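You operate a simulated robot arm through the tools that you are given. There is no shell and no other tool. Be economical: measure what you need, move in short steps, check, and stop when the job is done.

Carry out the task below with a simulated two-armed robot. There is one attempt and no reset: what you move stays moved.

TASK
Pick up the white brush with one hand, pass it to the other hand and put it on the sample table top. Put the lidded cup labelled "590" from the fittings bench top on the low steel stand and the lidded cup marked "471" on the silver small pipe clamp there. Take the vial from the valve table top and put it on the pipe table top. Any order will do. Set down upright: lidded cup.

It is judged by the outcome, as a careful person would: the job done as asked, and still so three seconds after it is handed in. It fails if anything else is knocked over, pushed out of place, dropped, spilled or broken.

THE ROBOT
Two 7-joint arms with two-finger parallel grippers on one trunk, on a base that drives. Base frame: it is fixed to the floor where the robot stands at the start and does not move with it; the origin is under the middle of the robot, x ahead of it, y to its left, z up; the surface under the hand at the start is at about z = 900. Lengths are in mm, angles in rad, forces in N, time in s.
The left shoulder is at the start at [110, 169, 1486], the right one opposite. With the tool pointing down near the work surface each hand reaches from about 420 to 740 mm from the robot's upright axis, wherever it stands, measured 20 degrees to its own side. Places, roughly: lidded cup [-1000, 9750, 1000]; low steel stand [400, 7900, 300]; pipe table top [-3800, 5800, 700]; sample table top [-700, 1100, 900]; small pipe clamp [-1000, 9750, 750]; vial [-2500, 7500, 1000]; white brush (5x5x24 cm) [700, -100, 1000]. Payload 1.57 kg a hand.
The tool frame of a hand sits at the grasp point between the pads (the TCP): z along the fingers, y along the line on which they close. The tips reach 30 mm beyond it. The gripper opens to 80 mm. The fingers are 17 mm wide and 12 mm thick; the gripper's body (40 by 82 mm) begins 80 mm behind the TCP.
Orientation is that of the tool frame in the base frame, as a unit quaternion [x, y, z, w]. With the fingers straight down and closing along the base's y, the tool's x points along the base's -x, its y along +y and its z along -z.

THE INTERFACE
- The arms move only by the tool servo_tool. It takes "left_motion", "right_motion" or both (then of equal length, played together; a hand with none holds still); each is a list of rows, each a list of 7 numbers: the shift along the base's x, y, z in units of 100 mm (1.0 is 100 mm), then the turn, a rotation vector about the base's x, y, z in units of 120 degrees (1.0 is 120 degrees), then the finger opening in mm, from 0 to 80. In form: [[tx, ty, tz, rx, ry, rz, grip], ...]. A call has 1 to 12 rows; each row is the pose to reach, as a shift and turn from the pose commanded when the call began. A call with a number of a shift or a turn outside -1 to 1 is refused whole. A row lasts 0.2 s, in which the tool goes at most 50 mm and 0.15 rad; a call with a longer step from one row to the next is refused whole, and so is a gripper value outside its range. A pose out of reach is approached as far as the arm can. The call stops where the force on the tool passes 40 N (or 10 N more than at its start, if that is more) or the arm is blocked; 0.2 s more then pass. The fingers move at their own pace (about 72 mm/s each) and stop on an object; they squeeze with about 24 N. The grip force told is the motor's: it shows also when the fingers shut on nothing. Time passes only in rows, and 0.2 s behind the last, so rows that repeat a pose let the fingers close. The reply holds the time, the measured pose of the TCP, the force on the tool along the base axes, the opening and the grip force, in the units named above and with some noise, with the torque about the TCP (base axes, N m) and any sound that the robot's microphone picked up.
- Cameras (640 x 400 px; columns grow to the right, rows downward): "scene" is now at [105.3, 53.8, 1648.3]; the picture's right is [0.90, -0.43, -0.00], its down [-0.39, -0.82, -0.43] and it looks along [0.18, 0.38, -0.91] (base axes); focal length 214 px, centre (320, 200). "left" rides on the left gripper at [72, 7, -122] in its tool frame; the picture's right is [-0.09, 1.00, 0.00], its down [-0.84, -0.08, -0.54] and it looks along [-0.54, -0.05, 0.84] (tool axes); focal length 238 px, centre (320, 200). "right" rides on the right gripper at [72, -7, -122] in its tool frame; the picture's right is [0.09, 1.00, 0.00], its down [-0.84, 0.08, -0.54] and it looks along [-0.54, 0.05, 0.84] (tool axes); focal length 238 px, centre (320, 200). There is no depth. A picture from a camera that has moved, and an enlarged one, comes with that camera's place and axes in the base frame and with its lens.
- get_image(camera): a new picture of that camera. No time passes.
- slide_trunk(by): slides the trunk up (or, below 0, down) by that many mm; the arms and the scene camera ride with it, the base frame stays. It gives what a move gives, with no picture.
- roll_base(legs): drives the robot by 1 to 6 legs, each [ahead, left, turn to the left] in mm, mm and rad, along the robot's own axes; the way and the turn of a leg run together, so that a leg with both is an arc; at most 1500 mm and 3.142 rad a leg. The arms and the cameras ride along, it lands a little off, and it stops where it bumps. It gives what a move gives.
- head_to(pan, tilt): turns the head with the scene camera to pan (to the left, within 1.501 rad either way) and tilt (down, from -0.506 to 1.204), counted from straight ahead of the robot. It gives what a move gives.
- enlarge(camera, box): a new picture of the part [left, top, right, bottom] of that camera's present view, enlarged. No time passes.
- hand_in(): hands the job in; it is judged then, once.

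Work in short steps. Places have to be worked out from the pictures, the camera data and where the tool is seen: move nearer, look again, correct. Check each grasp and each placing, and mend what went wrong. You have 165 turns and 130 pictures in all, those below and enlarged ones among them. Open the grippers and draw the arms clear of the work before you hand the job in, unless the task says otherwise.

The tools are called after "Call:" by a JSON object that holds its "fn" and its "kwargs". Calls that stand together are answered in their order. servo_tool: Moves the arms, as the interface text tells. Its arguments: {"type":"object","properties":{"left_motion":{"type":"array","items":{"type":"array","items":{"type":"number"}}},"right_motion":{"type":"array","items":{"type":"array","items":{"type":"number"}}}},"required":[]} The other tools are called the same way: slide_trunk (by) slides the trunk up or down; roll_base (legs) drives the base; head_to (pan, tilt) turns the head that bears the scene camera; get_image (camera) takes a picture; enlarge (camera, box) takes an enlarged picture of a part of a camera's view; hand_in () hands the job in.

At the start:

```text
clock: 0.0
left_position: [680.3, 207.5, 1160.4]
left_orientation: [-0.001, 1.0, 0.0, 0.0]
left_wrist_force: [0.5, 0.9, 0.3]
left_ft_torque: [-0.01, -0.02, -0.02]
left_grip_width: 79.9
left_grip_force: 0.0
right_position: [582.1, -410.8, 1207.8]
right_orientation: [0.0, 1.0, 0.0, 0.0]
right_wrist_force: [0.2, 0.0, 0.2]
right_ft_torque: [0.03, 0.0, 0.01]
right_grip_width: 80.0
right_grip_force: 0.0
trunk travel left (down, up): [-800.0, 90.0]
robot x, y, heading: [-0.4, 1.0, 0.004]
head pan, tilt: [1.126, 1.131]
```

scene: 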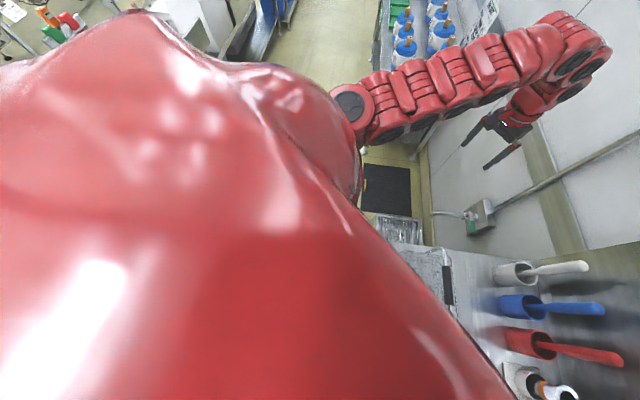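
right: 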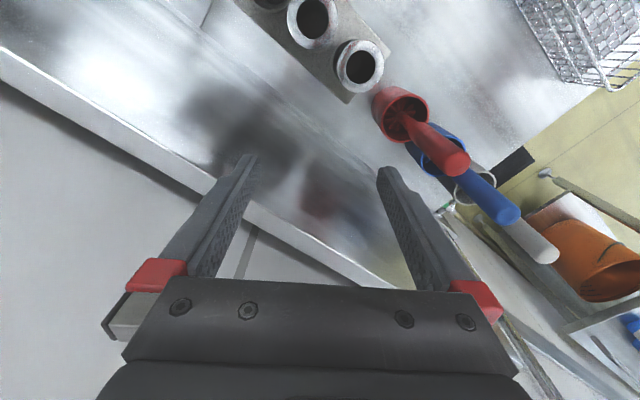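
left: 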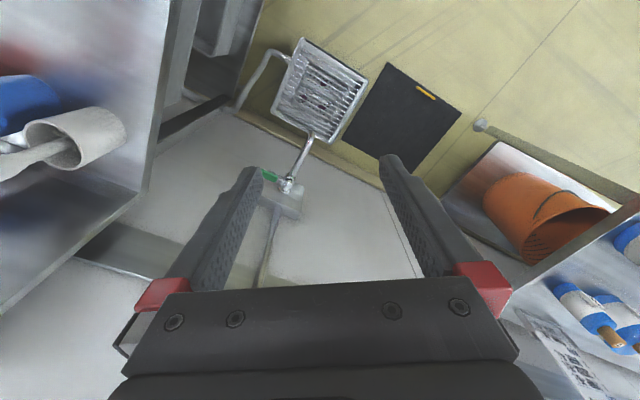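

I start by looking at the bench ahead of the robot with the head camera.

Call:
{"fn": "head_to", "kwargs": {"pan": 0.0, "tilt": 0.9}}

Call:
{"fn": "get_image", "kwargs": {"camera": "scene"}}

```text
clock: 1.4
left_position: [681.2, 208.0, 1161.6]
left_orientation: [0.0, 1.0, 0.0, 0.001]
left_wrist_force: [0.0, -0.4, 0.4]
left_ft_torque: [0.03, 0.0, 0.01]
left_grip_width: 80.1
left_grip_force: 0.2
right_position: [580.7, -410.6, 1208.6]
right_orientation: [0.0, 1.0, 0.0, 0.0]
right_wrist_force: [0.0, 0.1, -0.3]
right_ft_torque: [0.01, -0.02, -0.01]
right_grip_width: 79.9
right_grip_force: 0.0
trunk travel left (down, up): [-800.0, 90.0]
robot x, y, heading: [-3.5, -3.7, 0.002]
head pan, tilt: [0.0, 0.901]
```

```text
126 pictures are left
camera scene: at [154.6, -1.2, 1664.1], right [0.0, -1.0, 0.0], down [-0.78, 0.0, -0.62], along [0.62, 0.0, -0.78], focal length 214 px, centre (320, 200)
```

scene: 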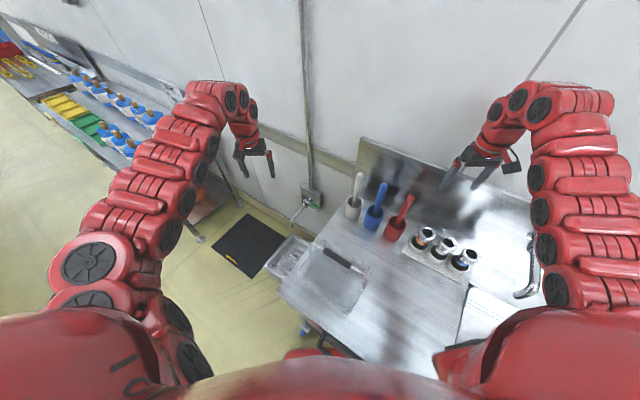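

Call:
{"fn": "enlarge", "kwargs": {"camera": "scene", "box": [260, 140, 500, 290]}}

```text
2.67 times, centred on (380, 215) of scene
camera zoom: at [154.6, -1.2, 1664.1], right [0.0, -1.0, 0.0], down [-0.78, 0.0, -0.62], along [0.62, 0.0, -0.78], focal length 572 px, centre (160, 160)
```

zoom: 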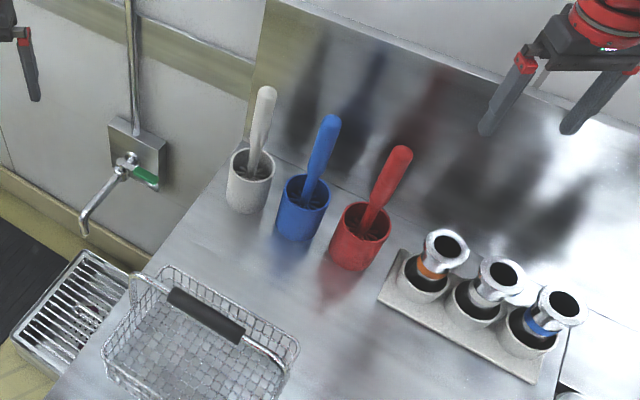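

The white brush stands in a white holder, roughly at x≈690, y≈-140, with its tip near z≈1130. I roll left so the right hand comes in front of it, then look through the wrist camera.

Call:
{"fn": "roll_base", "kwargs": {"legs": [[0, 250, 0]]}}

Call:
{"fn": "get_image", "kwargs": {"camera": "right"}}

Call:
{"fn": "get_image", "kwargs": {"camera": "scene"}}

```text
clock: 3.2
left_position: [679.2, 457.0, 1160.6]
left_orientation: [0.0, 1.0, 0.0, 0.0]
left_wrist_force: [0.8, -0.6, 0.1]
left_ft_torque: [0.02, 0.01, 0.0]
left_grip_width: 80.1
left_grip_force: 0.0
right_position: [580.9, -161.6, 1208.3]
right_orientation: [0.001, 1.0, 0.0, 0.0]
right_wrist_force: [0.7, 0.0, -0.5]
right_ft_torque: [0.02, 0.02, 0.03]
right_grip_width: 80.1
right_grip_force: 0.0
trunk travel left (down, up): [-800.0, 90.0]
robot x, y, heading: [0.7, 250.9, 0.001]
head pan, tilt: [0.0, 0.901]
```

```text
124 pictures are left
camera right: at [509.8, -169.0, 1332.0], right [-0.09, 1.0, 0.0], down [0.84, 0.08, 0.54], along [0.54, 0.05, -0.84], focal length 238 px, centre (320, 200)
```

right: 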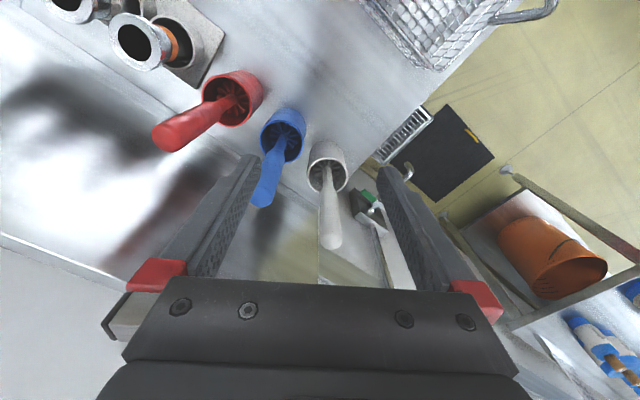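

```text
123 pictures are left
camera scene: at [154.5, 246.9, 1664.1], right [0.0, -1.0, 0.0], down [-0.78, 0.0, -0.62], along [0.62, 0.0, -0.78], focal length 214 px, centre (320, 200)
```

scene: 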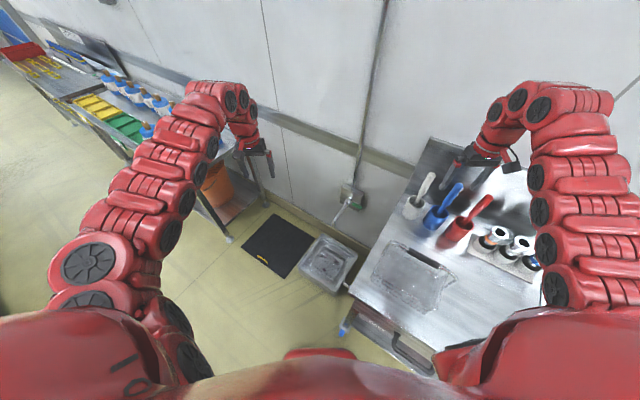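

Triangulating both views puts the handle tip at about [692, -138, 1136] and the holder rim at z≈989, so the handle is near vertical. I move the right hand over it while narrowing the fingers to 60 mm.

Call:
{"fn": "servo_tool", "kwargs": {"right_motion": [[0.3, 0.1, 0, 0, 0, 0, 60], [0.6, 0.2, 0, 0, 0, 0, 60], [1.0, 0.24, 0, 0, 0, 0, 60], [1.0, 0.24, 0, 0, 0, 0, 60]]}}

Call:
{"fn": "get_image", "kwargs": {"camera": "right"}}

Call:
{"fn": "enlarge", "kwargs": {"camera": "scene", "box": [370, 110, 530, 210]}}

```text
clock: 4.2
left_position: [680.6, 457.0, 1160.4]
left_orientation: [0.0, 1.0, 0.0, 0.0]
left_wrist_force: [-0.1, -0.5, -0.5]
left_ft_torque: [-0.03, 0.01, 0.0]
left_grip_width: 79.9
left_grip_force: 0.0
right_position: [680.0, -137.9, 1209.4]
right_orientation: [0.002, 1.0, 0.001, 0.0]
right_wrist_force: [-0.1, -0.8, 0.6]
right_ft_torque: [-0.01, -0.01, 0.0]
right_grip_width: 60.0
right_grip_force: 0.0
trunk travel left (down, up): [-800.0, 90.0]
robot x, y, heading: [-0.5, 251.2, 0.008]
head pan, tilt: [0.0, 0.901]
```

```text
122 pictures are left
camera right: at [608.6, -145.2, 1332.8], right [-0.09, 1.0, 0.0], down [0.84, 0.08, 0.54], along [0.54, 0.05, -0.84], focal length 238 px, centre (320, 200)
```

right: 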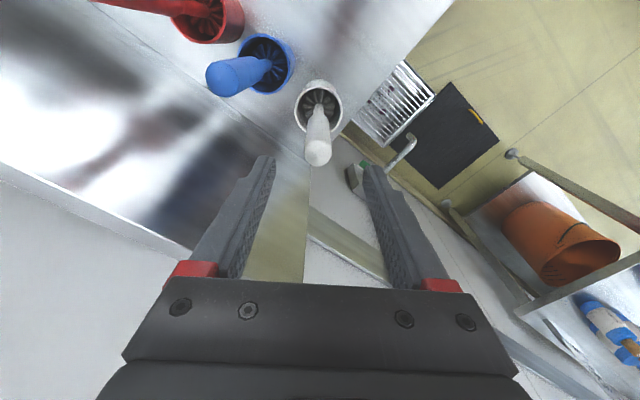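

```text
4.00 times, centred on (450, 160) of scene
camera zoom: at [154.4, 247.4, 1664.1], right [0.0, -1.0, 0.0], down [-0.78, 0.0, -0.62], along [0.62, 0.0, -0.78], focal length 858 px, centre (-200, 360)
```

zoom: 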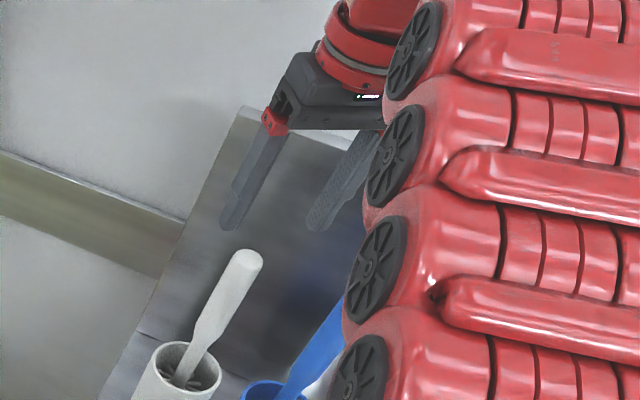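

The tip is confirmed near [690, -139]. I lower around the handle to z≈1112.

Call:
{"fn": "servo_tool", "kwargs": {"right_motion": [[0.1, -0.01, -0.3, 0, 0, 0, 60], [0.1, -0.01, -0.65, 0, 0, 0, 60], [0.1, -0.01, -0.97, 0, 0, 0, 60], [0.1, -0.01, -0.97, 0, 0, 0, 60]]}}

Call:
{"fn": "get_image", "kwargs": {"camera": "right"}}

```text
clock: 5.2
left_position: [680.0, 456.8, 1162.0]
left_orientation: [0.0, 1.0, 0.0, 0.0]
left_wrist_force: [-0.1, -0.2, 0.0]
left_ft_torque: [-0.01, -0.01, 0.0]
left_grip_width: 79.9
left_grip_force: 0.1
right_position: [690.6, -138.0, 1112.6]
right_orientation: [-0.001, 1.0, 0.0, 0.0]
right_wrist_force: [0.0, 0.1, -0.2]
right_ft_torque: [0.02, 0.01, 0.01]
right_grip_width: 60.1
right_grip_force: 0.1
right hand out of reach, approached as far as the arm can: row 1, 2
trunk travel left (down, up): [-800.0, 90.0]
robot x, y, heading: [-2.1, 250.4, -0.0]
head pan, tilt: [0.0, 0.901]
```

```text
120 pictures are left
camera right: at [618.8, -144.9, 1235.6], right [-0.09, 1.0, 0.0], down [0.84, 0.08, 0.54], along [0.54, 0.05, -0.84], focal length 238 px, centre (320, 200)
```

right: 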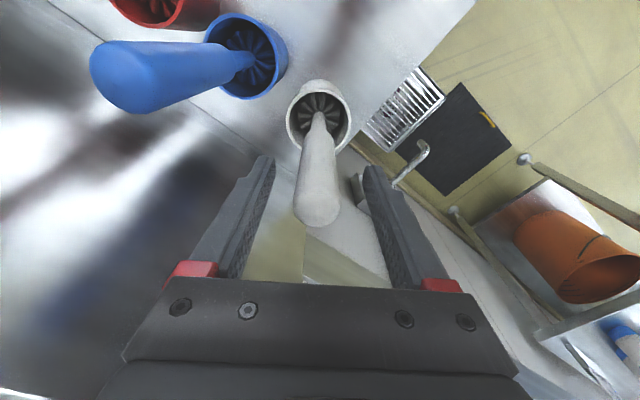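

The handle lies between the pads. I close and lift.

Call:
{"fn": "servo_tool", "kwargs": {"right_motion": [[0, 0, 0, 0, 0, 0, 10], [0, 0, 0, 0, 0, 0, 10], [0, 0, 0, 0, 0, 0, 10], [0, 0, 0, 0, 0, 0, 10], [0, 0, 0.3, 0, 0, 0, 10], [0, 0, 0.6, 0, 0, 0, 10], [0, 0, 0.95, 0, 0, 0, 10]]}}

Call:
{"fn": "get_image", "kwargs": {"camera": "right"}}

```text
clock: 6.8
left_position: [680.1, 459.1, 1161.3]
left_orientation: [0.0, 1.0, 0.0, 0.0]
left_wrist_force: [-0.8, 0.3, 0.1]
left_ft_torque: [-0.01, -0.03, -0.02]
left_grip_width: 80.2
left_grip_force: 0.0
right_position: [682.6, -134.1, 1195.0]
right_orientation: [0.0, 1.0, 0.0, 0.0]
right_wrist_force: [-1.0, 0.4, -0.3]
right_ft_torque: [0.14, 0.01, -0.03]
right_grip_width: 24.0
right_grip_force: 24.2
right hand out of reach, approached as far as the arm can: row 6, 7
trunk travel left (down, up): [-800.0, 90.0]
robot x, y, heading: [2.5, 251.9, 0.004]
head pan, tilt: [0.0, 0.901]
```

```text
119 pictures are left
camera right: at [611.2, -141.2, 1318.4], right [-0.09, 1.0, 0.0], down [0.84, 0.08, 0.54], along [0.54, 0.05, -0.84], focal length 238 px, centre (320, 200)
```

right: 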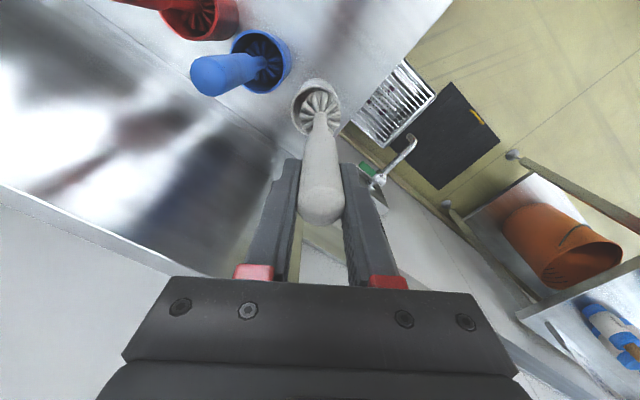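

The brush is gripped (24 mm) and lifted 85 mm, and the arm is at its reach limit. The trunk can raise it out of the holder.

Call:
{"fn": "slide_trunk", "kwargs": {"by": 80}}

Call:
{"fn": "get_image", "kwargs": {"camera": "scene"}}

```text
clock: 7.9
left_position: [680.1, 457.1, 1240.7]
left_orientation: [0.0, 1.0, 0.0, 0.0]
left_wrist_force: [-0.3, -0.3, 0.4]
left_ft_torque: [-0.01, -0.01, 0.01]
left_grip_width: 80.1
left_grip_force: 0.0
right_position: [683.9, -133.9, 1274.8]
right_orientation: [0.0, 1.0, 0.0, 0.0]
right_wrist_force: [0.4, 0.4, -0.5]
right_ft_torque: [0.05, 0.03, -0.02]
right_grip_width: 23.9
right_grip_force: 23.2
trunk travel left (down, up): [-880.0, 10.0]
robot x, y, heading: [0.2, 250.6, 0.006]
head pan, tilt: [0.0, 0.901]
```

```text
118 pictures are left
camera scene: at [154.5, 248.2, 1744.1], right [0.0, -1.0, 0.0], down [-0.78, 0.0, -0.62], along [0.62, 0.0, -0.78], focal length 214 px, centre (320, 200)
```

scene: 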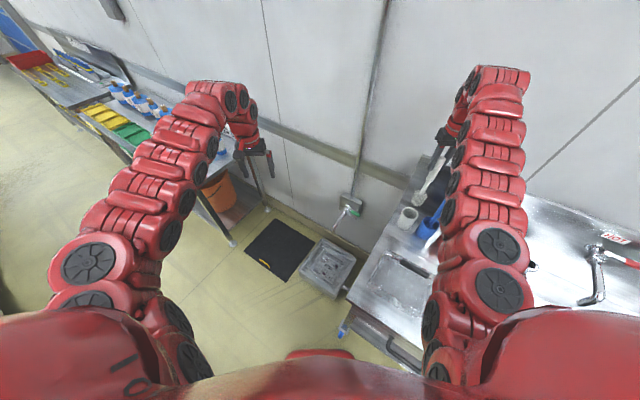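

The brush is clear of its holder. I now swing both hands together: the right toward the middle, and the left turning so its fingers point to the right and close fore-aft.

Call:
{"fn": "servo_tool", "kwargs": {"right_motion": [[-0.1, 0.1, 0, 0, 0, 0, 10], [-0.2, 0.25, 0, 0, 0, 0, 10], [-0.3, 0.4, 0, 0, 0, 0, 10], [-0.4, 0.55, 0, 0, 0, 0, 10], [-0.5, 0.7, 0, 0, 0, 0, 10], [-0.6, 0.85, 0, 0, 0, 0, 10], [-0.8, 1.0, 0, 0, 0, 0, 10], [-0.8, 1.0, 0, 0, 0, 0, 10]], "left_motion": [[-0.1, 0, 0, -0.04, 0.04, 0.04, 80], [-0.2, 0, 0, -0.08, 0.08, 0.08, 80], [-0.3, 0, 0, -0.12, 0.12, 0.12, 80], [-0.4, 0, 0, -0.16, 0.16, 0.16, 80], [-0.5, 0, 0, -0.2, 0.2, 0.2, 80], [-0.6, 0, 0, -0.24, 0.24, 0.24, 80], [-0.7, 0, 0, -0.2887, 0.2887, 0.2887, 80], [-0.8, 0, 0, -0.2887, 0.2887, 0.2887, 80]]}}

```text
refused: row 7 steps farther than a row can; nothing moved
```

The rotation step was too big, so I use even steps.

Call:
{"fn": "servo_tool", "kwargs": {"right_motion": [[-0.1, 0.12, 0, 0, 0, 0, 10], [-0.2, 0.24, 0, 0, 0, 0, 10], [-0.3, 0.36, 0, 0, 0, 0, 10], [-0.4, 0.48, 0, 0, 0, 0, 10], [-0.5, 0.6, 0, 0, 0, 0, 10], [-0.6, 0.74, 0, 0, 0, 0, 10], [-0.7, 0.88, 0, 0, 0, 0, 10], [-0.8, 1.0, 0, 0, 0, 0, 10]], "left_motion": [[-0.1, 0, 0, -0.04, 0.04, 0.04, 80], [-0.2, 0, 0, -0.08, 0.08, 0.08, 80], [-0.3, 0, 0, -0.12, 0.12, 0.12, 80], [-0.4, 0, 0, -0.16, 0.16, 0.16, 80], [-0.5, 0, 0, -0.2, 0.2, 0.2, 80], [-0.6, 0, 0, -0.24, 0.24, 0.24, 80], [-0.7, 0, 0, -0.28, 0.28, 0.28, 80], [-0.8, 0, 0, -0.2887, 0.2887, 0.2887, 80]]}}

Call:
{"fn": "servo_tool", "kwargs": {"right_motion": [[-0.1, 0.12, 0, 0, 0, 0, 10], [-0.2, 0.24, 0, 0, 0, 0, 10], [-0.3, 0.36, 0, 0, 0, 0, 10], [-0.4, 0.48, 0, 0, 0, 0, 10], [-0.5, 0.6, 0, 0, 0, 0, 10], [-0.6, 0.74, 0, 0, 0, 0, 10], [-0.7, 0.88, 0, 0, 0, 0, 10], [-0.8, 1.0, 0, 0, 0, 0, 10]], "left_motion": [[-0.1, 0, 0, -0.04, 0.04, 0.04, 80], [-0.2, 0, 0, -0.08, 0.08, 0.08, 80], [-0.3, 0, 0, -0.12, 0.12, 0.12, 80], [-0.4, 0, 0, -0.16, 0.16, 0.16, 80], [-0.5, 0, 0, -0.2, 0.2, 0.2, 80], [-0.6, 0, 0, -0.24, 0.24, 0.24, 80], [-0.7, 0, 0, -0.28, 0.28, 0.28, 80], [-0.8, 0, 0, -0.2887, 0.2887, 0.2887, 80]]}}

Call:
{"fn": "get_image", "kwargs": {"camera": "scene"}}

Call:
{"fn": "get_image", "kwargs": {"camera": "left"}}

```text
clock: 9.7
left_position: [596.1, 447.9, 1237.0]
left_orientation: [-0.286, 0.869, -0.285, -0.285]
left_wrist_force: [1.0, 0.6, -0.1]
left_ft_torque: [0.0, -0.01, 0.02]
left_grip_width: 80.0
left_grip_force: 0.1
left hand out of reach, approached as far as the arm can: row 5, 6, 7, 8
right_position: [613.7, -47.0, 1274.5]
right_orientation: [0.003, 1.0, 0.001, -0.001]
right_wrist_force: [-0.5, 0.4, -1.0]
right_ft_torque: [0.13, -0.03, 0.0]
right_grip_width: 24.0
right_grip_force: 24.3
right hand out of reach, approached as far as the arm can: row 8
trunk travel left (down, up): [-880.0, 10.0]
robot x, y, heading: [-0.8, 249.8, 0.005]
head pan, tilt: [0.0, 0.901]
```

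```text
clock: 11.5
left_position: [515.8, 451.0, 1238.3]
left_orientation: [0.499, -0.5, 0.5, 0.501]
left_wrist_force: [-0.1, -0.7, 0.7]
left_ft_torque: [0.02, 0.02, 0.01]
left_grip_width: 79.8
left_grip_force: 0.1
left hand out of reach, approached as far as the arm can: row 1
right_position: [620.3, 43.5, 1300.6]
right_orientation: [0.0, 1.0, -0.001, 0.0]
right_wrist_force: [-0.5, 0.7, -0.9]
right_ft_torque: [0.11, -0.03, 0.03]
right_grip_width: 23.7
right_grip_force: 24.2
right hand out of reach, approached as far as the arm can: row 1, 2, 3, 4, 5, 6, 7, 8
trunk travel left (down, up): [-880.0, 10.0]
robot x, y, heading: [0.8, 253.7, 0.005]
head pan, tilt: [0.0, 0.901]
```

```text
117 pictures are left
camera scene: at [154.3, 252.8, 1744.2], right [0.0, -1.0, 0.0], down [-0.78, 0.0, -0.62], along [0.62, 0.0, -0.78], focal length 214 px, centre (320, 200)
```

scene: 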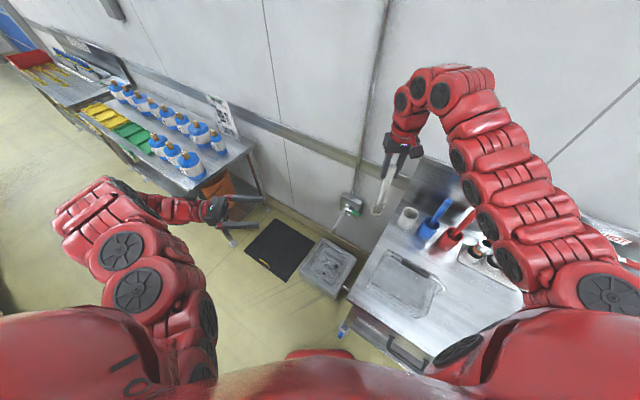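

```text
116 pictures are left
camera left: at [509.8, 572.9, 1309.0], right [-1.0, 0.0, -0.09], down [0.08, 0.54, -0.84], along [0.05, -0.84, -0.54], focal length 238 px, centre (320, 200)
```

left: 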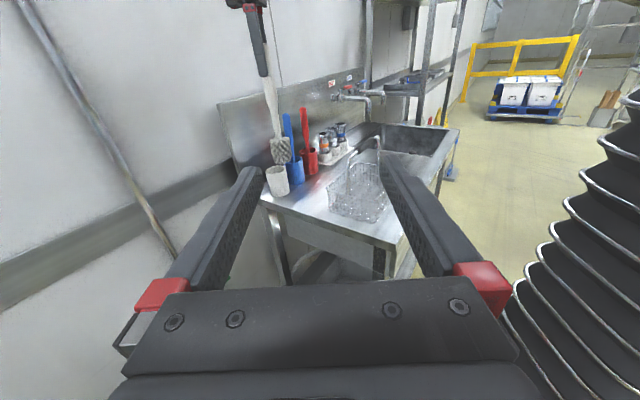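

The left hand is now horizontal, and its camera shows the brush held clear. I bring the hands closer in y, with the right slightly lower to stay in reach and the left moving forward.

Call:
{"fn": "servo_tool", "kwargs": {"right_motion": [[0, 0.15, -0.1, 0, 0, 0, 10], [0, 0.3, -0.2, 0, 0, 0, 10], [0, 0.45, -0.3, 0, 0, 0, 10], [0, 0.6, -0.3, 0, 0, 0, 10], [0, 0.6, -0.3, 0, 0, 0, 10]], "left_motion": [[0.2, -0.2, 0, 0, 0, 0, 80], [0.4, -0.4, 0, 0, 0, 0, 80], [0.6, -0.6, 0, 0, 0, 0, 80], [0.8, -0.8, 0, 0, 0, 0, 80], [1.0, -1.0, 0, 0, 0, 0, 80]]}}

Call:
{"fn": "get_image", "kwargs": {"camera": "left"}}

```text
clock: 12.7
left_position: [617.7, 347.5, 1239.7]
left_orientation: [0.5, -0.5, 0.499, 0.501]
left_wrist_force: [-0.7, -1.0, -0.6]
left_ft_torque: [-0.01, 0.0, 0.04]
left_grip_width: 79.9
left_grip_force: 0.1
right_position: [621.8, 45.9, 1295.1]
right_orientation: [0.0, 1.0, 0.0, -0.002]
right_wrist_force: [0.5, -0.2, -0.2]
right_ft_torque: [0.13, -0.02, -0.01]
right_grip_width: 23.3
right_grip_force: 24.0
right hand out of reach, approached as far as the arm can: row 1, 2, 3, 4, 5
trunk travel left (down, up): [-880.0, 10.0]
robot x, y, heading: [0.6, 249.5, 0.001]
head pan, tilt: [0.0, 0.901]
```

```text
115 pictures are left
camera left: at [611.3, 468.9, 1310.5], right [-1.0, 0.0, -0.09], down [0.08, 0.54, -0.84], along [0.05, -0.84, -0.54], focal length 238 px, centre (320, 200)
```

left: 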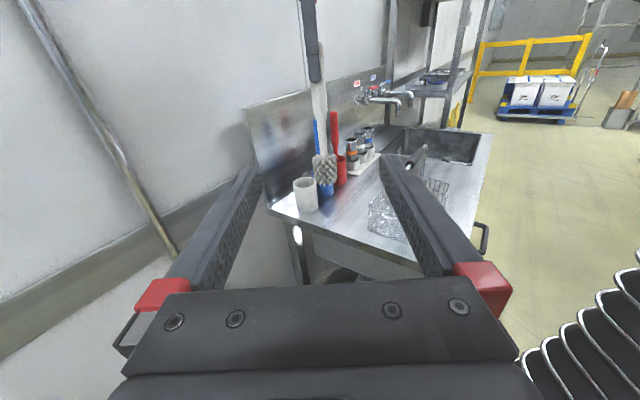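

The brush handle lines up with the left fingers at x≈620. I advance the left hand toward it in stages.

Call:
{"fn": "servo_tool", "kwargs": {"left_motion": [[0, -0.3, 0, 0, 0, 0, 80], [0, -0.6, 0, 0, 0, 0, 80], [0, -1.0, 0, 0, 0, 0, 80]]}}

Call:
{"fn": "servo_tool", "kwargs": {"left_motion": [[0, -0.3, 0, 0, 0, 0, 80], [0, -0.6, 0, 0, 0, 0, 80], [0, -1.0, 0, 0, 0, 0, 80]]}}

Call:
{"fn": "get_image", "kwargs": {"camera": "left"}}

Call:
{"fn": "get_image", "kwargs": {"camera": "scene"}}

```text
clock: 13.5
left_position: [615.6, 245.4, 1238.9]
left_orientation: [0.501, -0.5, 0.5, 0.499]
left_wrist_force: [0.1, 0.1, 0.6]
left_ft_torque: [-0.02, 0.0, 0.02]
left_grip_width: 79.7
left_grip_force: 0.1
right_position: [621.6, 46.0, 1295.4]
right_orientation: [-0.001, 1.0, 0.001, -0.002]
right_wrist_force: [0.3, -0.2, -1.0]
right_ft_torque: [-0.01, 0.02, 0.01]
right_grip_width: 23.7
right_grip_force: 23.7
trunk travel left (down, up): [-880.0, 10.0]
robot x, y, heading: [0.5, 249.0, 0.005]
head pan, tilt: [0.0, 0.901]
```

```text
clock: 14.3
left_position: [616.6, 145.7, 1238.4]
left_orientation: [0.5, -0.5, 0.499, 0.5]
left_wrist_force: [0.3, -0.1, -0.2]
left_ft_torque: [0.0, 0.03, -0.01]
left_grip_width: 80.2
left_grip_force: 0.0
right_position: [622.3, 45.7, 1294.4]
right_orientation: [-0.001, 1.0, 0.002, -0.001]
right_wrist_force: [-0.4, -0.2, -0.1]
right_ft_torque: [-0.09, -0.02, -0.01]
right_grip_width: 23.2
right_grip_force: 24.2
trunk travel left (down, up): [-880.0, 10.0]
robot x, y, heading: [-1.5, 251.4, 0.003]
head pan, tilt: [0.0, 0.901]
```

```text
114 pictures are left
camera left: at [610.2, 268.3, 1309.4], right [-1.0, 0.0, -0.09], down [0.08, 0.54, -0.84], along [0.05, -0.84, -0.54], focal length 238 px, centre (320, 200)
```

left: 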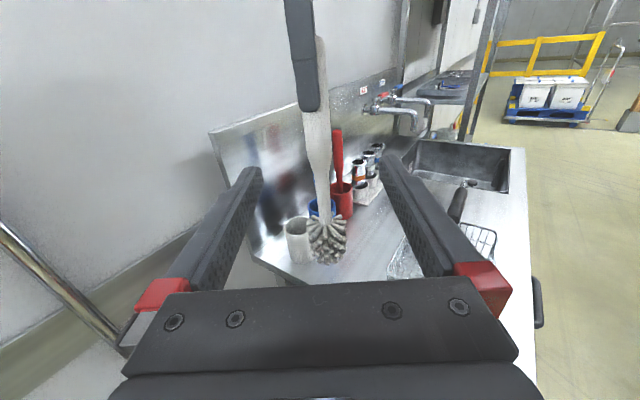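

```text
113 pictures are left
camera scene: at [154.5, 247.0, 1744.1], right [0.0, -1.0, 0.0], down [-0.78, 0.0, -0.62], along [0.62, 0.0, -0.78], focal length 214 px, centre (320, 200)
```

scene: 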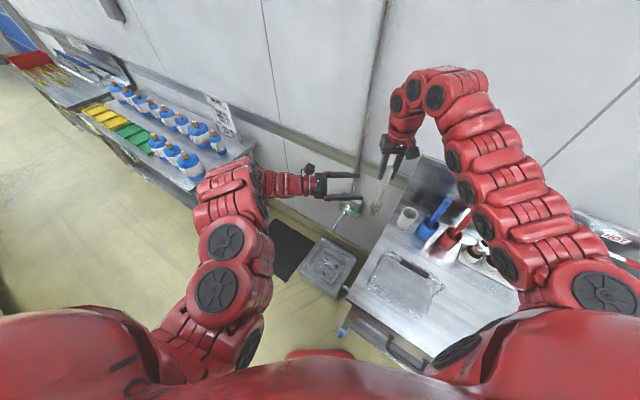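

The alignment is good, so I advance the last 100 mm, check, and then close.

Call:
{"fn": "servo_tool", "kwargs": {"left_motion": [[0.02, -0.35, 0, 0, 0, 0, 80], [0.04, -0.7, 0, 0, 0, 0, 80], [0.05, -0.98, 0, 0, 0, 0, 80], [0.05, -0.98, 0, 0, 0, 0, 80]]}}

Call:
{"fn": "get_image", "kwargs": {"camera": "left"}}

```text
clock: 15.3
left_position: [622.3, 49.7, 1237.8]
left_orientation: [0.5, -0.5, 0.5, 0.501]
left_wrist_force: [0.5, 0.1, -0.2]
left_ft_torque: [-0.01, -0.02, 0.0]
left_grip_width: 80.0
left_grip_force: 0.1
right_position: [622.0, 46.5, 1295.8]
right_orientation: [-0.001, 1.0, 0.0, -0.002]
right_wrist_force: [0.8, 0.0, -0.4]
right_ft_torque: [0.06, 0.01, -0.02]
right_grip_width: 23.6
right_grip_force: 23.6
trunk travel left (down, up): [-880.0, 10.0]
robot x, y, heading: [-1.7, 249.5, -0.004]
head pan, tilt: [0.0, 0.901]
```

```text
112 pictures are left
camera left: at [615.5, 171.9, 1309.1], right [-1.0, 0.0, -0.09], down [0.08, 0.54, -0.84], along [0.05, -0.84, -0.54], focal length 238 px, centre (320, 200)
```

left: 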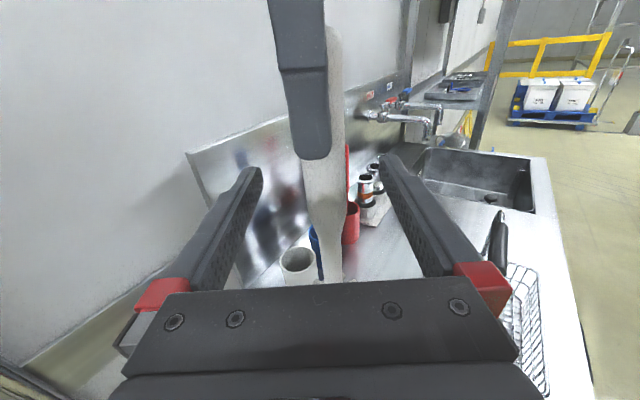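

I close the left hand on the handle with a few rows of rest.

Call:
{"fn": "servo_tool", "kwargs": {"left_motion": [[0, 0, 0, 0, 0, 0, 8], [0, 0, 0, 0, 0, 0, 8], [0, 0, 0, 0, 0, 0, 8], [0, 0, 0, 0, 0, 0, 8], [0, 0, 0, 0, 0, 0, 8]]}}

```text
clock: 16.5
left_position: [619.6, 49.6, 1236.8]
left_orientation: [0.501, -0.5, 0.499, 0.501]
left_wrist_force: [-16.4, -1.2, 1.1]
left_ft_torque: [0.06, -0.52, 0.05]
left_grip_width: 24.0
left_grip_force: 24.3
right_position: [622.2, 46.7, 1296.0]
right_orientation: [0.0, 1.0, 0.0, 0.0]
right_wrist_force: [15.1, 1.3, -2.6]
right_ft_torque: [0.01, -0.4, -0.07]
right_grip_width: 23.3
right_grip_force: 24.2
trunk travel left (down, up): [-880.0, 10.0]
robot x, y, heading: [-0.3, 249.4, 0.0]
head pan, tilt: [0.0, 0.901]
```

The left hand grips at 24 mm too. I open the right, then lower the left hand with the brush to clear the right fingers.

Call:
{"fn": "servo_tool", "kwargs": {"right_motion": [[0, 0, 0, 0, 0, 0, 50], [0, 0, 0, 0, 0, 0, 70], [0, 0, 0, 0, 0, 0, 70], [0, 0, 0, 0, 0, 0, 70], [0, 0, 0, 0, 0, 0, 70], [0, 0, 0, 0, 0, 0, 70]], "left_motion": [[0, 0, 0, 0, 0, 0, 8], [0, 0, 0, 0, 0, 0, 8], [0, 0, 0, 0, 0, 0, 8], [0, 0, -0.25, 0, 0, 0, 8], [0, 0, -0.5, 0, 0, 0, 8], [0, 0, -0.7, 0, 0, 0, 8]]}}

Call:
{"fn": "get_image", "kwargs": {"camera": "left"}}

```text
clock: 17.9
left_position: [621.9, 49.4, 1168.6]
left_orientation: [0.501, -0.499, 0.5, 0.499]
left_wrist_force: [0.3, 0.3, -0.1]
left_ft_torque: [0.0, -0.18, 0.07]
left_grip_width: 23.2
left_grip_force: 24.4
right_position: [621.9, 46.8, 1295.5]
right_orientation: [0.0, 1.0, 0.0, -0.002]
right_wrist_force: [-0.1, -0.4, 0.4]
right_ft_torque: [0.03, -0.01, 0.05]
right_grip_width: 69.9
right_grip_force: 0.1
trunk travel left (down, up): [-880.0, 10.0]
robot x, y, heading: [-1.4, 248.1, 0.007]
head pan, tilt: [0.0, 0.901]
```

```text
111 pictures are left
camera left: at [615.6, 170.8, 1239.8], right [-1.0, 0.0, -0.09], down [0.08, 0.54, -0.84], along [0.05, -0.84, -0.54], focal length 238 px, centre (320, 200)
```

left: 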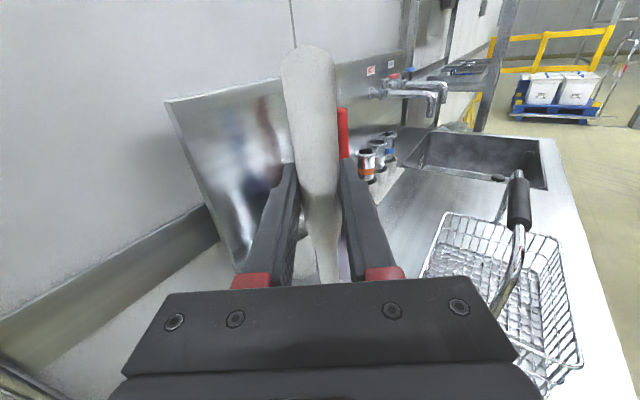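

The handover is done. I draw the left hand back and left, return the right hand to its own side, and look left for the sample table.

Call:
{"fn": "servo_tool", "kwargs": {"right_motion": [[0, -0.3, 0, 0, 0, 0, 80], [0, -0.6, 0, 0, 0, 0, 80], [0, -1.0, 0, 0, 0, 0, 80], [0, -1.0, 0, 0, 0, 0, 80]], "left_motion": [[-0.2, 0.3, 0.2, 0, 0, 0, 8], [-0.4, 0.6, 0.4, 0, 0, 0, 8], [-0.6, 0.8, 0.6, 0, 0, 0, 8], [-0.8, 1, 0.7, 0, 0, 0, 8]]}}

Call:
{"fn": "head_to", "kwargs": {"pan": 1.5, "tilt": 0.6}}

Call:
{"fn": "get_image", "kwargs": {"camera": "scene"}}

```text
clock: 18.9
left_position: [569.9, 131.2, 1221.4]
left_orientation: [0.499, -0.501, 0.499, 0.502]
left_wrist_force: [-0.2, 0.8, -0.1]
left_ft_torque: [-0.01, 0.01, 0.0]
left_grip_width: 23.3
left_grip_force: 23.7
left hand out of reach, approached as far as the arm can: row 3, 4
right_position: [623.2, -53.3, 1294.5]
right_orientation: [-0.001, 1.0, 0.0, 0.001]
right_wrist_force: [0.3, 0.1, 1.0]
right_ft_torque: [0.03, 0.01, 0.02]
right_grip_width: 80.1
right_grip_force: 0.2
trunk travel left (down, up): [-880.0, 10.0]
robot x, y, heading: [0.2, 250.9, -0.001]
head pan, tilt: [0.0, 0.901]
```

```text
clock: 20.5
left_position: [568.7, 129.6, 1221.2]
left_orientation: [-0.499, 0.501, -0.499, -0.501]
left_wrist_force: [-0.4, 0.2, 0.5]
left_ft_torque: [0.0, -0.02, 0.04]
left_grip_width: 23.0
left_grip_force: 24.0
right_position: [622.1, -53.0, 1294.9]
right_orientation: [0.0, 1.0, 0.0, 0.0]
right_wrist_force: [0.0, -0.9, 0.3]
right_ft_torque: [-0.05, 0.0, 0.01]
right_grip_width: 80.0
right_grip_force: 0.0
trunk travel left (down, up): [-880.0, 10.0]
robot x, y, heading: [-0.8, 248.2, 0.002]
head pan, tilt: [1.499, 0.6]
```

```text
110 pictures are left
camera scene: at [85.4, 336.2, 1768.9], right [1.0, -0.07, 0.0], down [-0.04, -0.56, -0.82], along [0.06, 0.82, -0.57], focal length 214 px, centre (320, 200)
```

scene: 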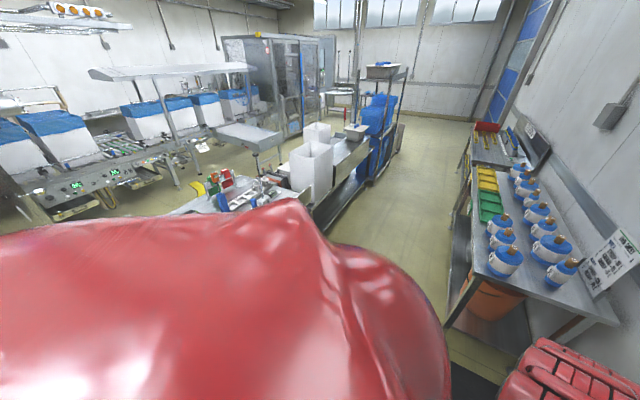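

The sample table lies behind-left, hidden by the shoulder. I turn the robot left 90° so it faces +y, then look.

Call:
{"fn": "roll_base", "kwargs": {"legs": [[-100, 0, 0], [0, 0, 1.571]]}}

Call:
{"fn": "head_to", "kwargs": {"pan": 0.75, "tilt": 0.7}}

Call:
{"fn": "get_image", "kwargs": {"camera": "scene"}}

```text
clock: 25.5
left_position: [21.0, 817.5, 1221.7]
left_orientation: [0.707, -0.001, 0.707, 0.001]
left_wrist_force: [0.9, 0.5, -0.4]
left_ft_torque: [0.01, 0.0, 0.0]
left_grip_width: 23.1
left_grip_force: 24.1
right_position: [203.5, 871.3, 1295.4]
right_orientation: [0.707, -0.707, -0.001, 0.0]
right_wrist_force: [0.4, 0.1, 0.1]
right_ft_torque: [-0.01, 0.01, -0.01]
right_grip_width: 80.0
right_grip_force: 0.1
trunk travel left (down, up): [-880.0, 10.0]
robot x, y, heading: [-99.2, 249.1, 1.574]
head pan, tilt: [1.499, 0.6]
```

```text
clock: 26.6
left_position: [20.4, 817.6, 1223.4]
left_orientation: [0.707, -0.001, 0.707, 0.001]
left_wrist_force: [0.7, -0.1, -0.3]
left_ft_torque: [0.02, 0.0, 0.02]
left_grip_width: 23.0
left_grip_force: 23.5
right_position: [204.3, 871.5, 1294.5]
right_orientation: [0.707, -0.707, 0.0, 0.0]
right_wrist_force: [0.2, 0.1, 0.1]
right_ft_torque: [-0.02, -0.01, -0.01]
right_grip_width: 80.0
right_grip_force: 0.0
trunk travel left (down, up): [-880.0, 10.0]
robot x, y, heading: [-97.0, 251.3, 1.575]
head pan, tilt: [0.75, 0.7]
```

```text
109 pictures are left
camera scene: at [-157.9, 390.3, 1760.3], right [0.73, 0.68, 0.0], down [0.44, -0.47, -0.76], along [-0.52, 0.56, -0.64], focal length 214 px, centre (320, 200)
```

scene: 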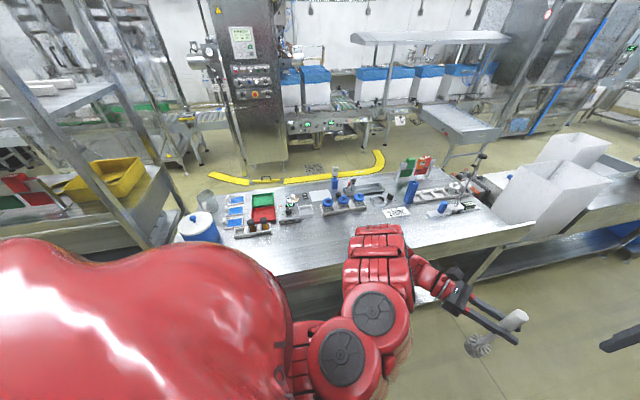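

The sample table with trays runs diagonally in front-left of me. I enlarge it to find the edge and a free spot.

Call:
{"fn": "enlarge", "kwargs": {"camera": "scene", "box": [180, 140, 500, 340]}}

```text
2.00 times, centred on (340, 240) of scene
camera zoom: at [-157.9, 390.3, 1760.3], right [0.73, 0.68, 0.0], down [0.44, -0.47, -0.76], along [-0.52, 0.56, -0.64], focal length 429 px, centre (280, 120)
```

zoom: 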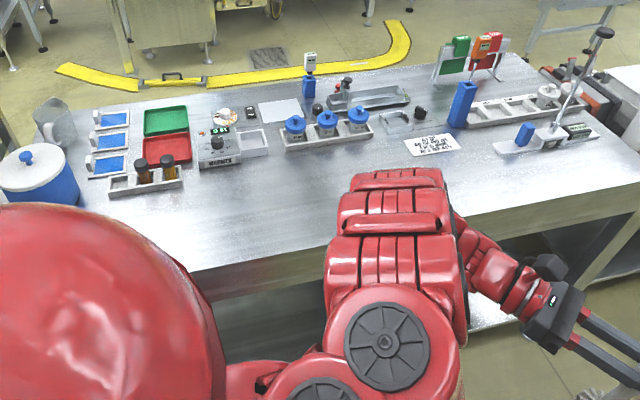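

The front edge runs along direction (0.57, 0.82), and the free strip lies at about (-625, 905). I turn to face the table squarely (heading ≈2.53) and shift right along it, staying back.

Call:
{"fn": "roll_base", "kwargs": {"legs": [[0, 0, 0.956], [0, -435, 0]]}}

Call:
{"fn": "head_to", "kwargs": {"pan": 0, "tilt": 0.8}}

Call:
{"fn": "get_image", "kwargs": {"camera": "scene"}}

```text
clock: 31.7
left_position: [-237.1, 1031.3, 1222.2]
left_orientation: [0.63, 0.32, 0.631, -0.321]
left_wrist_force: [-0.2, -0.1, -0.4]
left_ft_torque: [0.02, -0.01, -0.02]
left_grip_width: 22.9
left_grip_force: 24.2
right_position: [-172.5, 1209.8, 1294.2]
right_orientation: [0.951, -0.308, -0.001, 0.0]
right_wrist_force: [0.0, 0.5, -0.2]
right_ft_torque: [0.02, -0.03, 0.03]
right_grip_width: 79.9
right_grip_force: 0.0
trunk travel left (down, up): [-880.0, 10.0]
robot x, y, heading: [155.9, 598.4, 2.516]
head pan, tilt: [0.75, 0.7]
```

```text
clock: 32.8
left_position: [-235.6, 1031.1, 1223.0]
left_orientation: [0.629, 0.321, 0.63, -0.322]
left_wrist_force: [-0.2, 1.2, -1.1]
left_ft_torque: [0.06, 0.0, 0.0]
left_grip_width: 23.1
left_grip_force: 24.3
right_position: [-171.3, 1210.6, 1294.5]
right_orientation: [0.951, -0.308, 0.0, 0.0]
right_wrist_force: [-0.5, -0.3, -0.1]
right_ft_torque: [-0.01, -0.02, -0.02]
right_grip_width: 79.9
right_grip_force: 0.0
trunk travel left (down, up): [-880.0, 10.0]
robot x, y, heading: [151.7, 599.8, 2.517]
head pan, tilt: [0.0, 0.799]
```

```text
107 pictures are left
camera scene: at [22.4, 693.4, 1752.0], right [0.59, 0.81, 0.0], down [0.58, -0.42, -0.7], along [-0.57, 0.41, -0.72], focal length 214 px, centre (320, 200)
```

scene: 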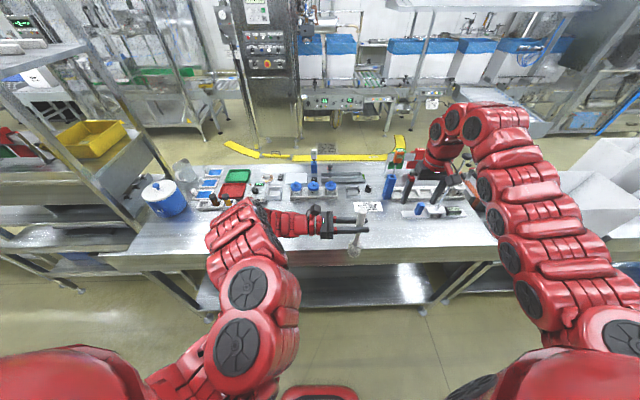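

I'm facing the table with a clear strip ahead. I rotate the left hand to point down, which lays the brush level parallel to the table edge, and shift it left.

Call:
{"fn": "servo_tool", "kwargs": {"left_motion": [[-0.05, -0.07, -0.04, -0.055, 0.04, 0, 8], [-0.1, -0.14, -0.08, -0.11, 0.08, 0, 8], [-0.15, -0.21, -0.12, -0.165, 0.119, 0, 8], [-0.2, -0.28, -0.16, -0.22, 0.159, 0, 8], [-0.25, -0.35, -0.2, -0.276, 0.199, 0, 8], [-0.3, -0.42, -0.25, -0.331, 0.239, 0, 8], [-0.35, -0.49, -0.3, -0.387, 0.279, 0, 8], [-0.4, -0.56, -0.35, -0.442, 0.319, 0, 8], [-0.45, -0.63, -0.4, -0.497, 0.359, 0, 8], [-0.5, -0.7, -0.45, -0.553, 0.399, 0, 8], [-0.585, -0.81, -0.5, -0.608, 0.439, 0, 8], [-0.585, -0.81, -0.5, -0.608, 0.439, 0, 8]]}}

Call:
{"fn": "get_image", "kwargs": {"camera": "scene"}}

Call:
{"fn": "get_image", "kwargs": {"camera": "left"}}

```text
clock: 35.4
left_position: [-289.3, 1002.9, 1181.6]
left_orientation: [0.891, 0.455, -0.001, 0.002]
left_wrist_force: [0.5, 0.1, -0.5]
left_ft_torque: [0.1, -0.02, -0.02]
left_grip_width: 23.1
left_grip_force: 24.4
left hand out of reach, approached as far as the arm can: row 1, 2, 3, 4, 5, 6, 7, 8, 9, 10, 11, 12
right_position: [-168.9, 1212.5, 1295.1]
right_orientation: [0.951, -0.309, 0.0, 0.001]
right_wrist_force: [-0.5, -0.3, 0.1]
right_ft_torque: [0.0, 0.0, 0.02]
right_grip_width: 80.3
right_grip_force: 0.0
trunk travel left (down, up): [-880.0, 10.0]
robot x, y, heading: [153.7, 598.7, 2.517]
head pan, tilt: [0.0, 0.799]
```

```text
106 pictures are left
camera scene: at [25.3, 694.5, 1752.2], right [0.59, 0.81, 0.0], down [0.58, -0.42, -0.7], along [-0.57, 0.41, -0.72], focal length 214 px, centre (320, 200)
```

scene: 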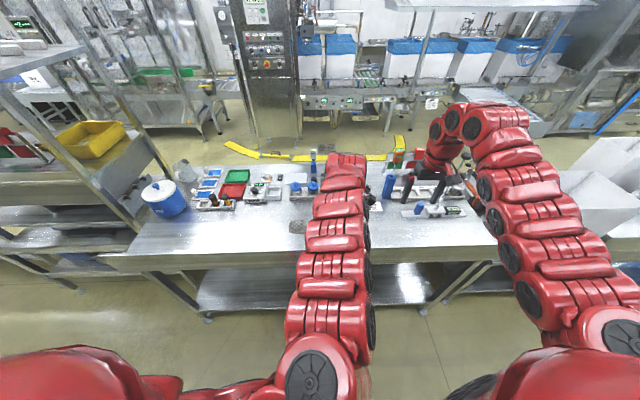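

```text
105 pictures are left
camera left: at [-241.0, 1058.2, 1302.5], right [0.75, -0.66, 0.0], down [-0.55, -0.63, 0.54], along [-0.35, -0.41, -0.84], focal length 238 px, centre (320, 200)
```

left: 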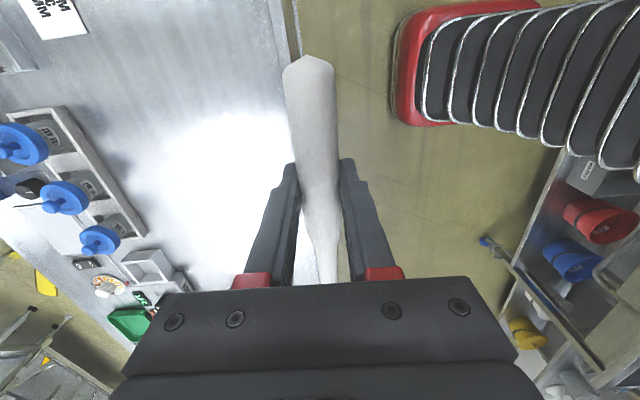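

The brush is level, just short of the table edge. Ahead 155 mm puts it over the clear strip, so I roll forward and check.

Call:
{"fn": "roll_base", "kwargs": {"legs": [[155, 0, 0]]}}

Call:
{"fn": "servo_tool", "kwargs": {"left_motion": [[0, 0, -0.3, 0, 0, 0, 8], [0, 0, -0.6, 0, 0, 0, 8], [0, 0, -1.0, 0, 0, 0, 8], [0, 0, -1.0, 0, 0, 0, 8]]}}

Call:
{"fn": "get_image", "kwargs": {"camera": "left"}}

Call:
{"fn": "get_image", "kwargs": {"camera": "scene"}}

```text
clock: 36.8
left_position: [-415.7, 1093.4, 1180.9]
left_orientation: [0.89, 0.456, 0.001, 0.0]
left_wrist_force: [-0.5, 0.5, -0.5]
left_ft_torque: [0.08, -0.02, -0.02]
left_grip_width: 22.9
left_grip_force: 23.7
right_position: [-295.4, 1301.1, 1295.8]
right_orientation: [0.952, -0.308, -0.001, 0.0]
right_wrist_force: [-0.4, 0.5, 0.9]
right_ft_torque: [0.02, 0.0, 0.04]
right_grip_width: 80.3
right_grip_force: 0.1
trunk travel left (down, up): [-880.0, 10.0]
robot x, y, heading: [31.4, 689.2, 2.52]
head pan, tilt: [0.0, 0.799]
```

```text
clock: 37.8
left_position: [-415.3, 1092.6, 1080.1]
left_orientation: [0.89, 0.456, 0.001, 0.001]
left_wrist_force: [0.0, 0.1, -0.4]
left_ft_torque: [0.09, -0.03, 0.0]
left_grip_width: 23.2
left_grip_force: 24.0
right_position: [-295.7, 1300.7, 1295.3]
right_orientation: [0.952, -0.308, 0.001, 0.0]
right_wrist_force: [0.0, -0.3, -0.4]
right_ft_torque: [-0.02, -0.01, -0.02]
right_grip_width: 80.0
right_grip_force: 0.0
trunk travel left (down, up): [-880.0, 10.0]
robot x, y, heading: [22.9, 689.5, 2.514]
head pan, tilt: [0.0, 0.799]
```

```text
104 pictures are left
camera left: at [-368.3, 1147.5, 1202.4], right [0.75, -0.66, 0.0], down [-0.55, -0.63, 0.54], along [-0.35, -0.41, -0.84], focal length 238 px, centre (320, 200)
```

left: 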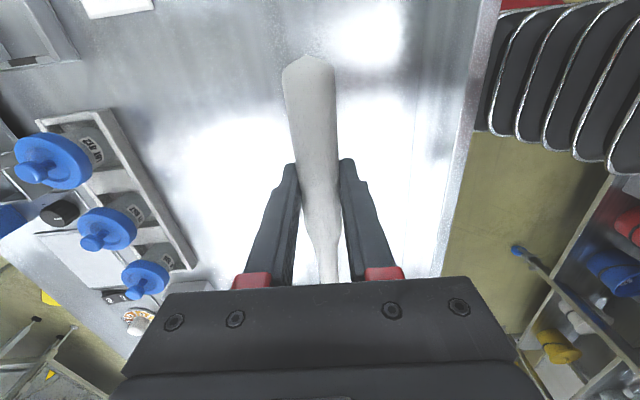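

```text
103 pictures are left
camera scene: at [-102.1, 784.3, 1752.1], right [0.59, 0.81, 0.0], down [0.58, -0.42, -0.7], along [-0.57, 0.41, -0.72], focal length 214 px, centre (320, 200)
```

scene: 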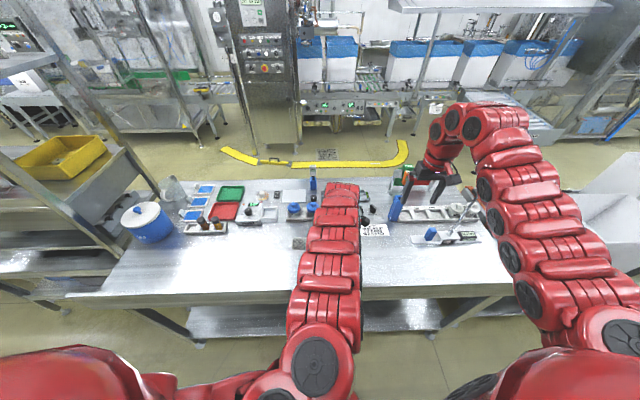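

The spot beneath is clear. I lower to just above the table.

Call:
{"fn": "servo_tool", "kwargs": {"left_motion": [[0, 0, -0.3, 0, 0, 0, 8], [0, 0, -0.6, 0, 0, 0, 8], [0, 0, -1.0, 0, 0, 0, 8], [0, 0, -1.0, 0, 0, 0, 8]]}}

Call:
{"fn": "servo_tool", "kwargs": {"left_motion": [[0, 0, -0.1, 0, 0, 0, 8], [0, 0, -0.2, 0, 0, 0, 8], [0, 0, -0.3, 0, 0, 0, 8], [0, 0, -0.4, 0, 0, 0, 8], [0, 0, -0.45, 0, 0, 0, 8], [0, 0, -0.5, 0, 0, 0, 8]]}}

Call:
{"fn": "get_image", "kwargs": {"camera": "left"}}

```text
clock: 38.8
left_position: [-418.3, 1094.3, 980.4]
left_orientation: [0.89, 0.456, 0.002, 0.002]
left_wrist_force: [-0.2, 0.3, -0.9]
left_ft_torque: [0.07, -0.04, 0.01]
left_grip_width: 22.7
left_grip_force: 23.9
right_position: [-297.9, 1301.7, 1296.2]
right_orientation: [0.952, -0.307, 0.001, 0.0]
right_wrist_force: [-0.8, 0.0, 0.8]
right_ft_torque: [0.01, 0.0, 0.03]
right_grip_width: 80.2
right_grip_force: 0.1
trunk travel left (down, up): [-880.0, 10.0]
robot x, y, heading: [26.6, 688.2, 2.519]
head pan, tilt: [0.0, 0.799]
```

```text
clock: 40.2
left_position: [-416.7, 1093.7, 930.9]
left_orientation: [0.89, 0.455, 0.002, 0.001]
left_wrist_force: [0.4, 0.4, -1.4]
left_ft_torque: [0.06, -0.03, -0.02]
left_grip_width: 23.0
left_grip_force: 24.1
right_position: [-297.6, 1301.4, 1294.4]
right_orientation: [0.952, -0.306, 0.0, 0.0]
right_wrist_force: [-0.3, 0.1, -0.3]
right_ft_torque: [-0.01, 0.0, 0.02]
right_grip_width: 80.1
right_grip_force: 0.0
trunk travel left (down, up): [-880.0, 10.0]
robot x, y, heading: [27.6, 689.4, 2.519]
head pan, tilt: [0.0, 0.799]
```

```text
102 pictures are left
camera left: at [-369.0, 1148.2, 1052.6], right [0.75, -0.66, 0.0], down [-0.56, -0.63, 0.54], along [-0.35, -0.41, -0.84], focal length 238 px, centre (320, 200)
```

left: 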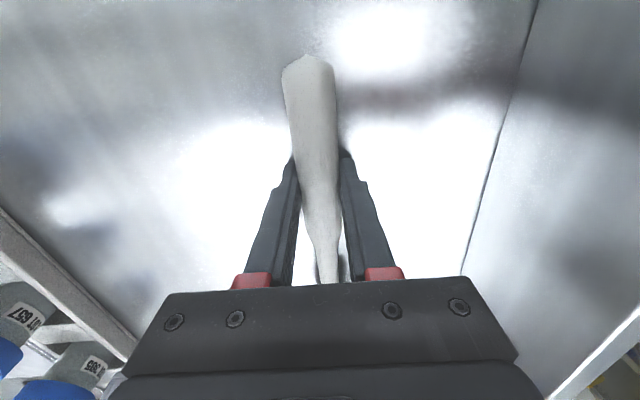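

No contact yet at z=931. I go down in small steps.

Call:
{"fn": "servo_tool", "kwargs": {"left_motion": [[0, 0, -0.03, 0, 0, 0, 8], [0, 0, -0.06, 0, 0, 0, 8], [0, 0, -0.09, 0, 0, 0, 8]]}}

```text
clock: 40.9
left_position: [-416.5, 1094.2, 930.7]
left_orientation: [0.89, 0.457, 0.0, -0.004]
left_wrist_force: [6.4, -10.1, 27.3]
left_ft_torque: [-0.69, -0.49, -0.02]
left_grip_width: 22.9
left_grip_force: 23.0
right_position: [-296.1, 1299.0, 1295.7]
right_orientation: [0.952, -0.308, -0.001, -0.001]
right_wrist_force: [-0.9, 0.9, 0.6]
right_ft_torque: [-0.01, -0.01, 0.01]
right_grip_width: 79.8
right_grip_force: 0.0
trunk travel left (down, up): [-880.0, 10.0]
robot x, y, heading: [29.2, 694.6, 2.512]
head pan, tilt: [0.0, 0.799]
stopped in row 3 (left hand): the force on the tool passed its limit at 45 N (the readings are from after the stop); the commanded pose is now the measured one
```

Contact is made, so I release gently and rise.

Call:
{"fn": "servo_tool", "kwargs": {"left_motion": [[0, 0, 0.01, 0, 0, 0, 30], [0, 0, 0.02, 0, 0, 0, 45], [0, 0, 0.02, 0, 0, 0, 60], [0, 0, 0.02, 0, 0, 0, 60], [0, 0, 0.3, 0, 0, 0, 60], [0, 0, 0.6, 0, 0, 0, 60], [0, 0, 1.0, 0, 0, 0, 60]]}}

Call:
{"fn": "get_image", "kwargs": {"camera": "left"}}

```text
clock: 42.5
left_position: [-417.4, 1096.3, 1028.4]
left_orientation: [0.89, 0.455, 0.002, -0.002]
left_wrist_force: [-0.2, -0.3, -0.1]
left_ft_torque: [0.01, 0.04, 0.0]
left_grip_width: 60.0
left_grip_force: 0.2
right_position: [-296.4, 1300.7, 1296.6]
right_orientation: [0.951, -0.308, 0.0, 0.0]
right_wrist_force: [-0.1, -0.6, 0.1]
right_ft_torque: [-0.02, -0.01, 0.0]
right_grip_width: 79.7
right_grip_force: 0.0
trunk travel left (down, up): [-880.0, 10.0]
robot x, y, heading: [26.2, 692.4, 2.522]
head pan, tilt: [0.0, 0.799]
```

```text
101 pictures are left
camera left: at [-369.3, 1150.4, 1149.5], right [0.75, -0.66, 0.0], down [-0.55, -0.64, 0.54], along [-0.35, -0.4, -0.84], focal length 238 px, centre (320, 200)
```

left: 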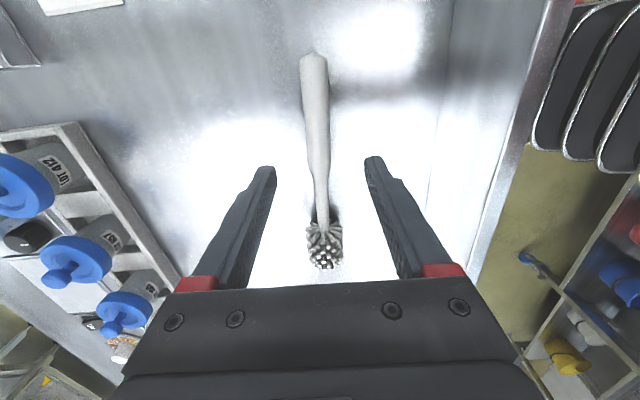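

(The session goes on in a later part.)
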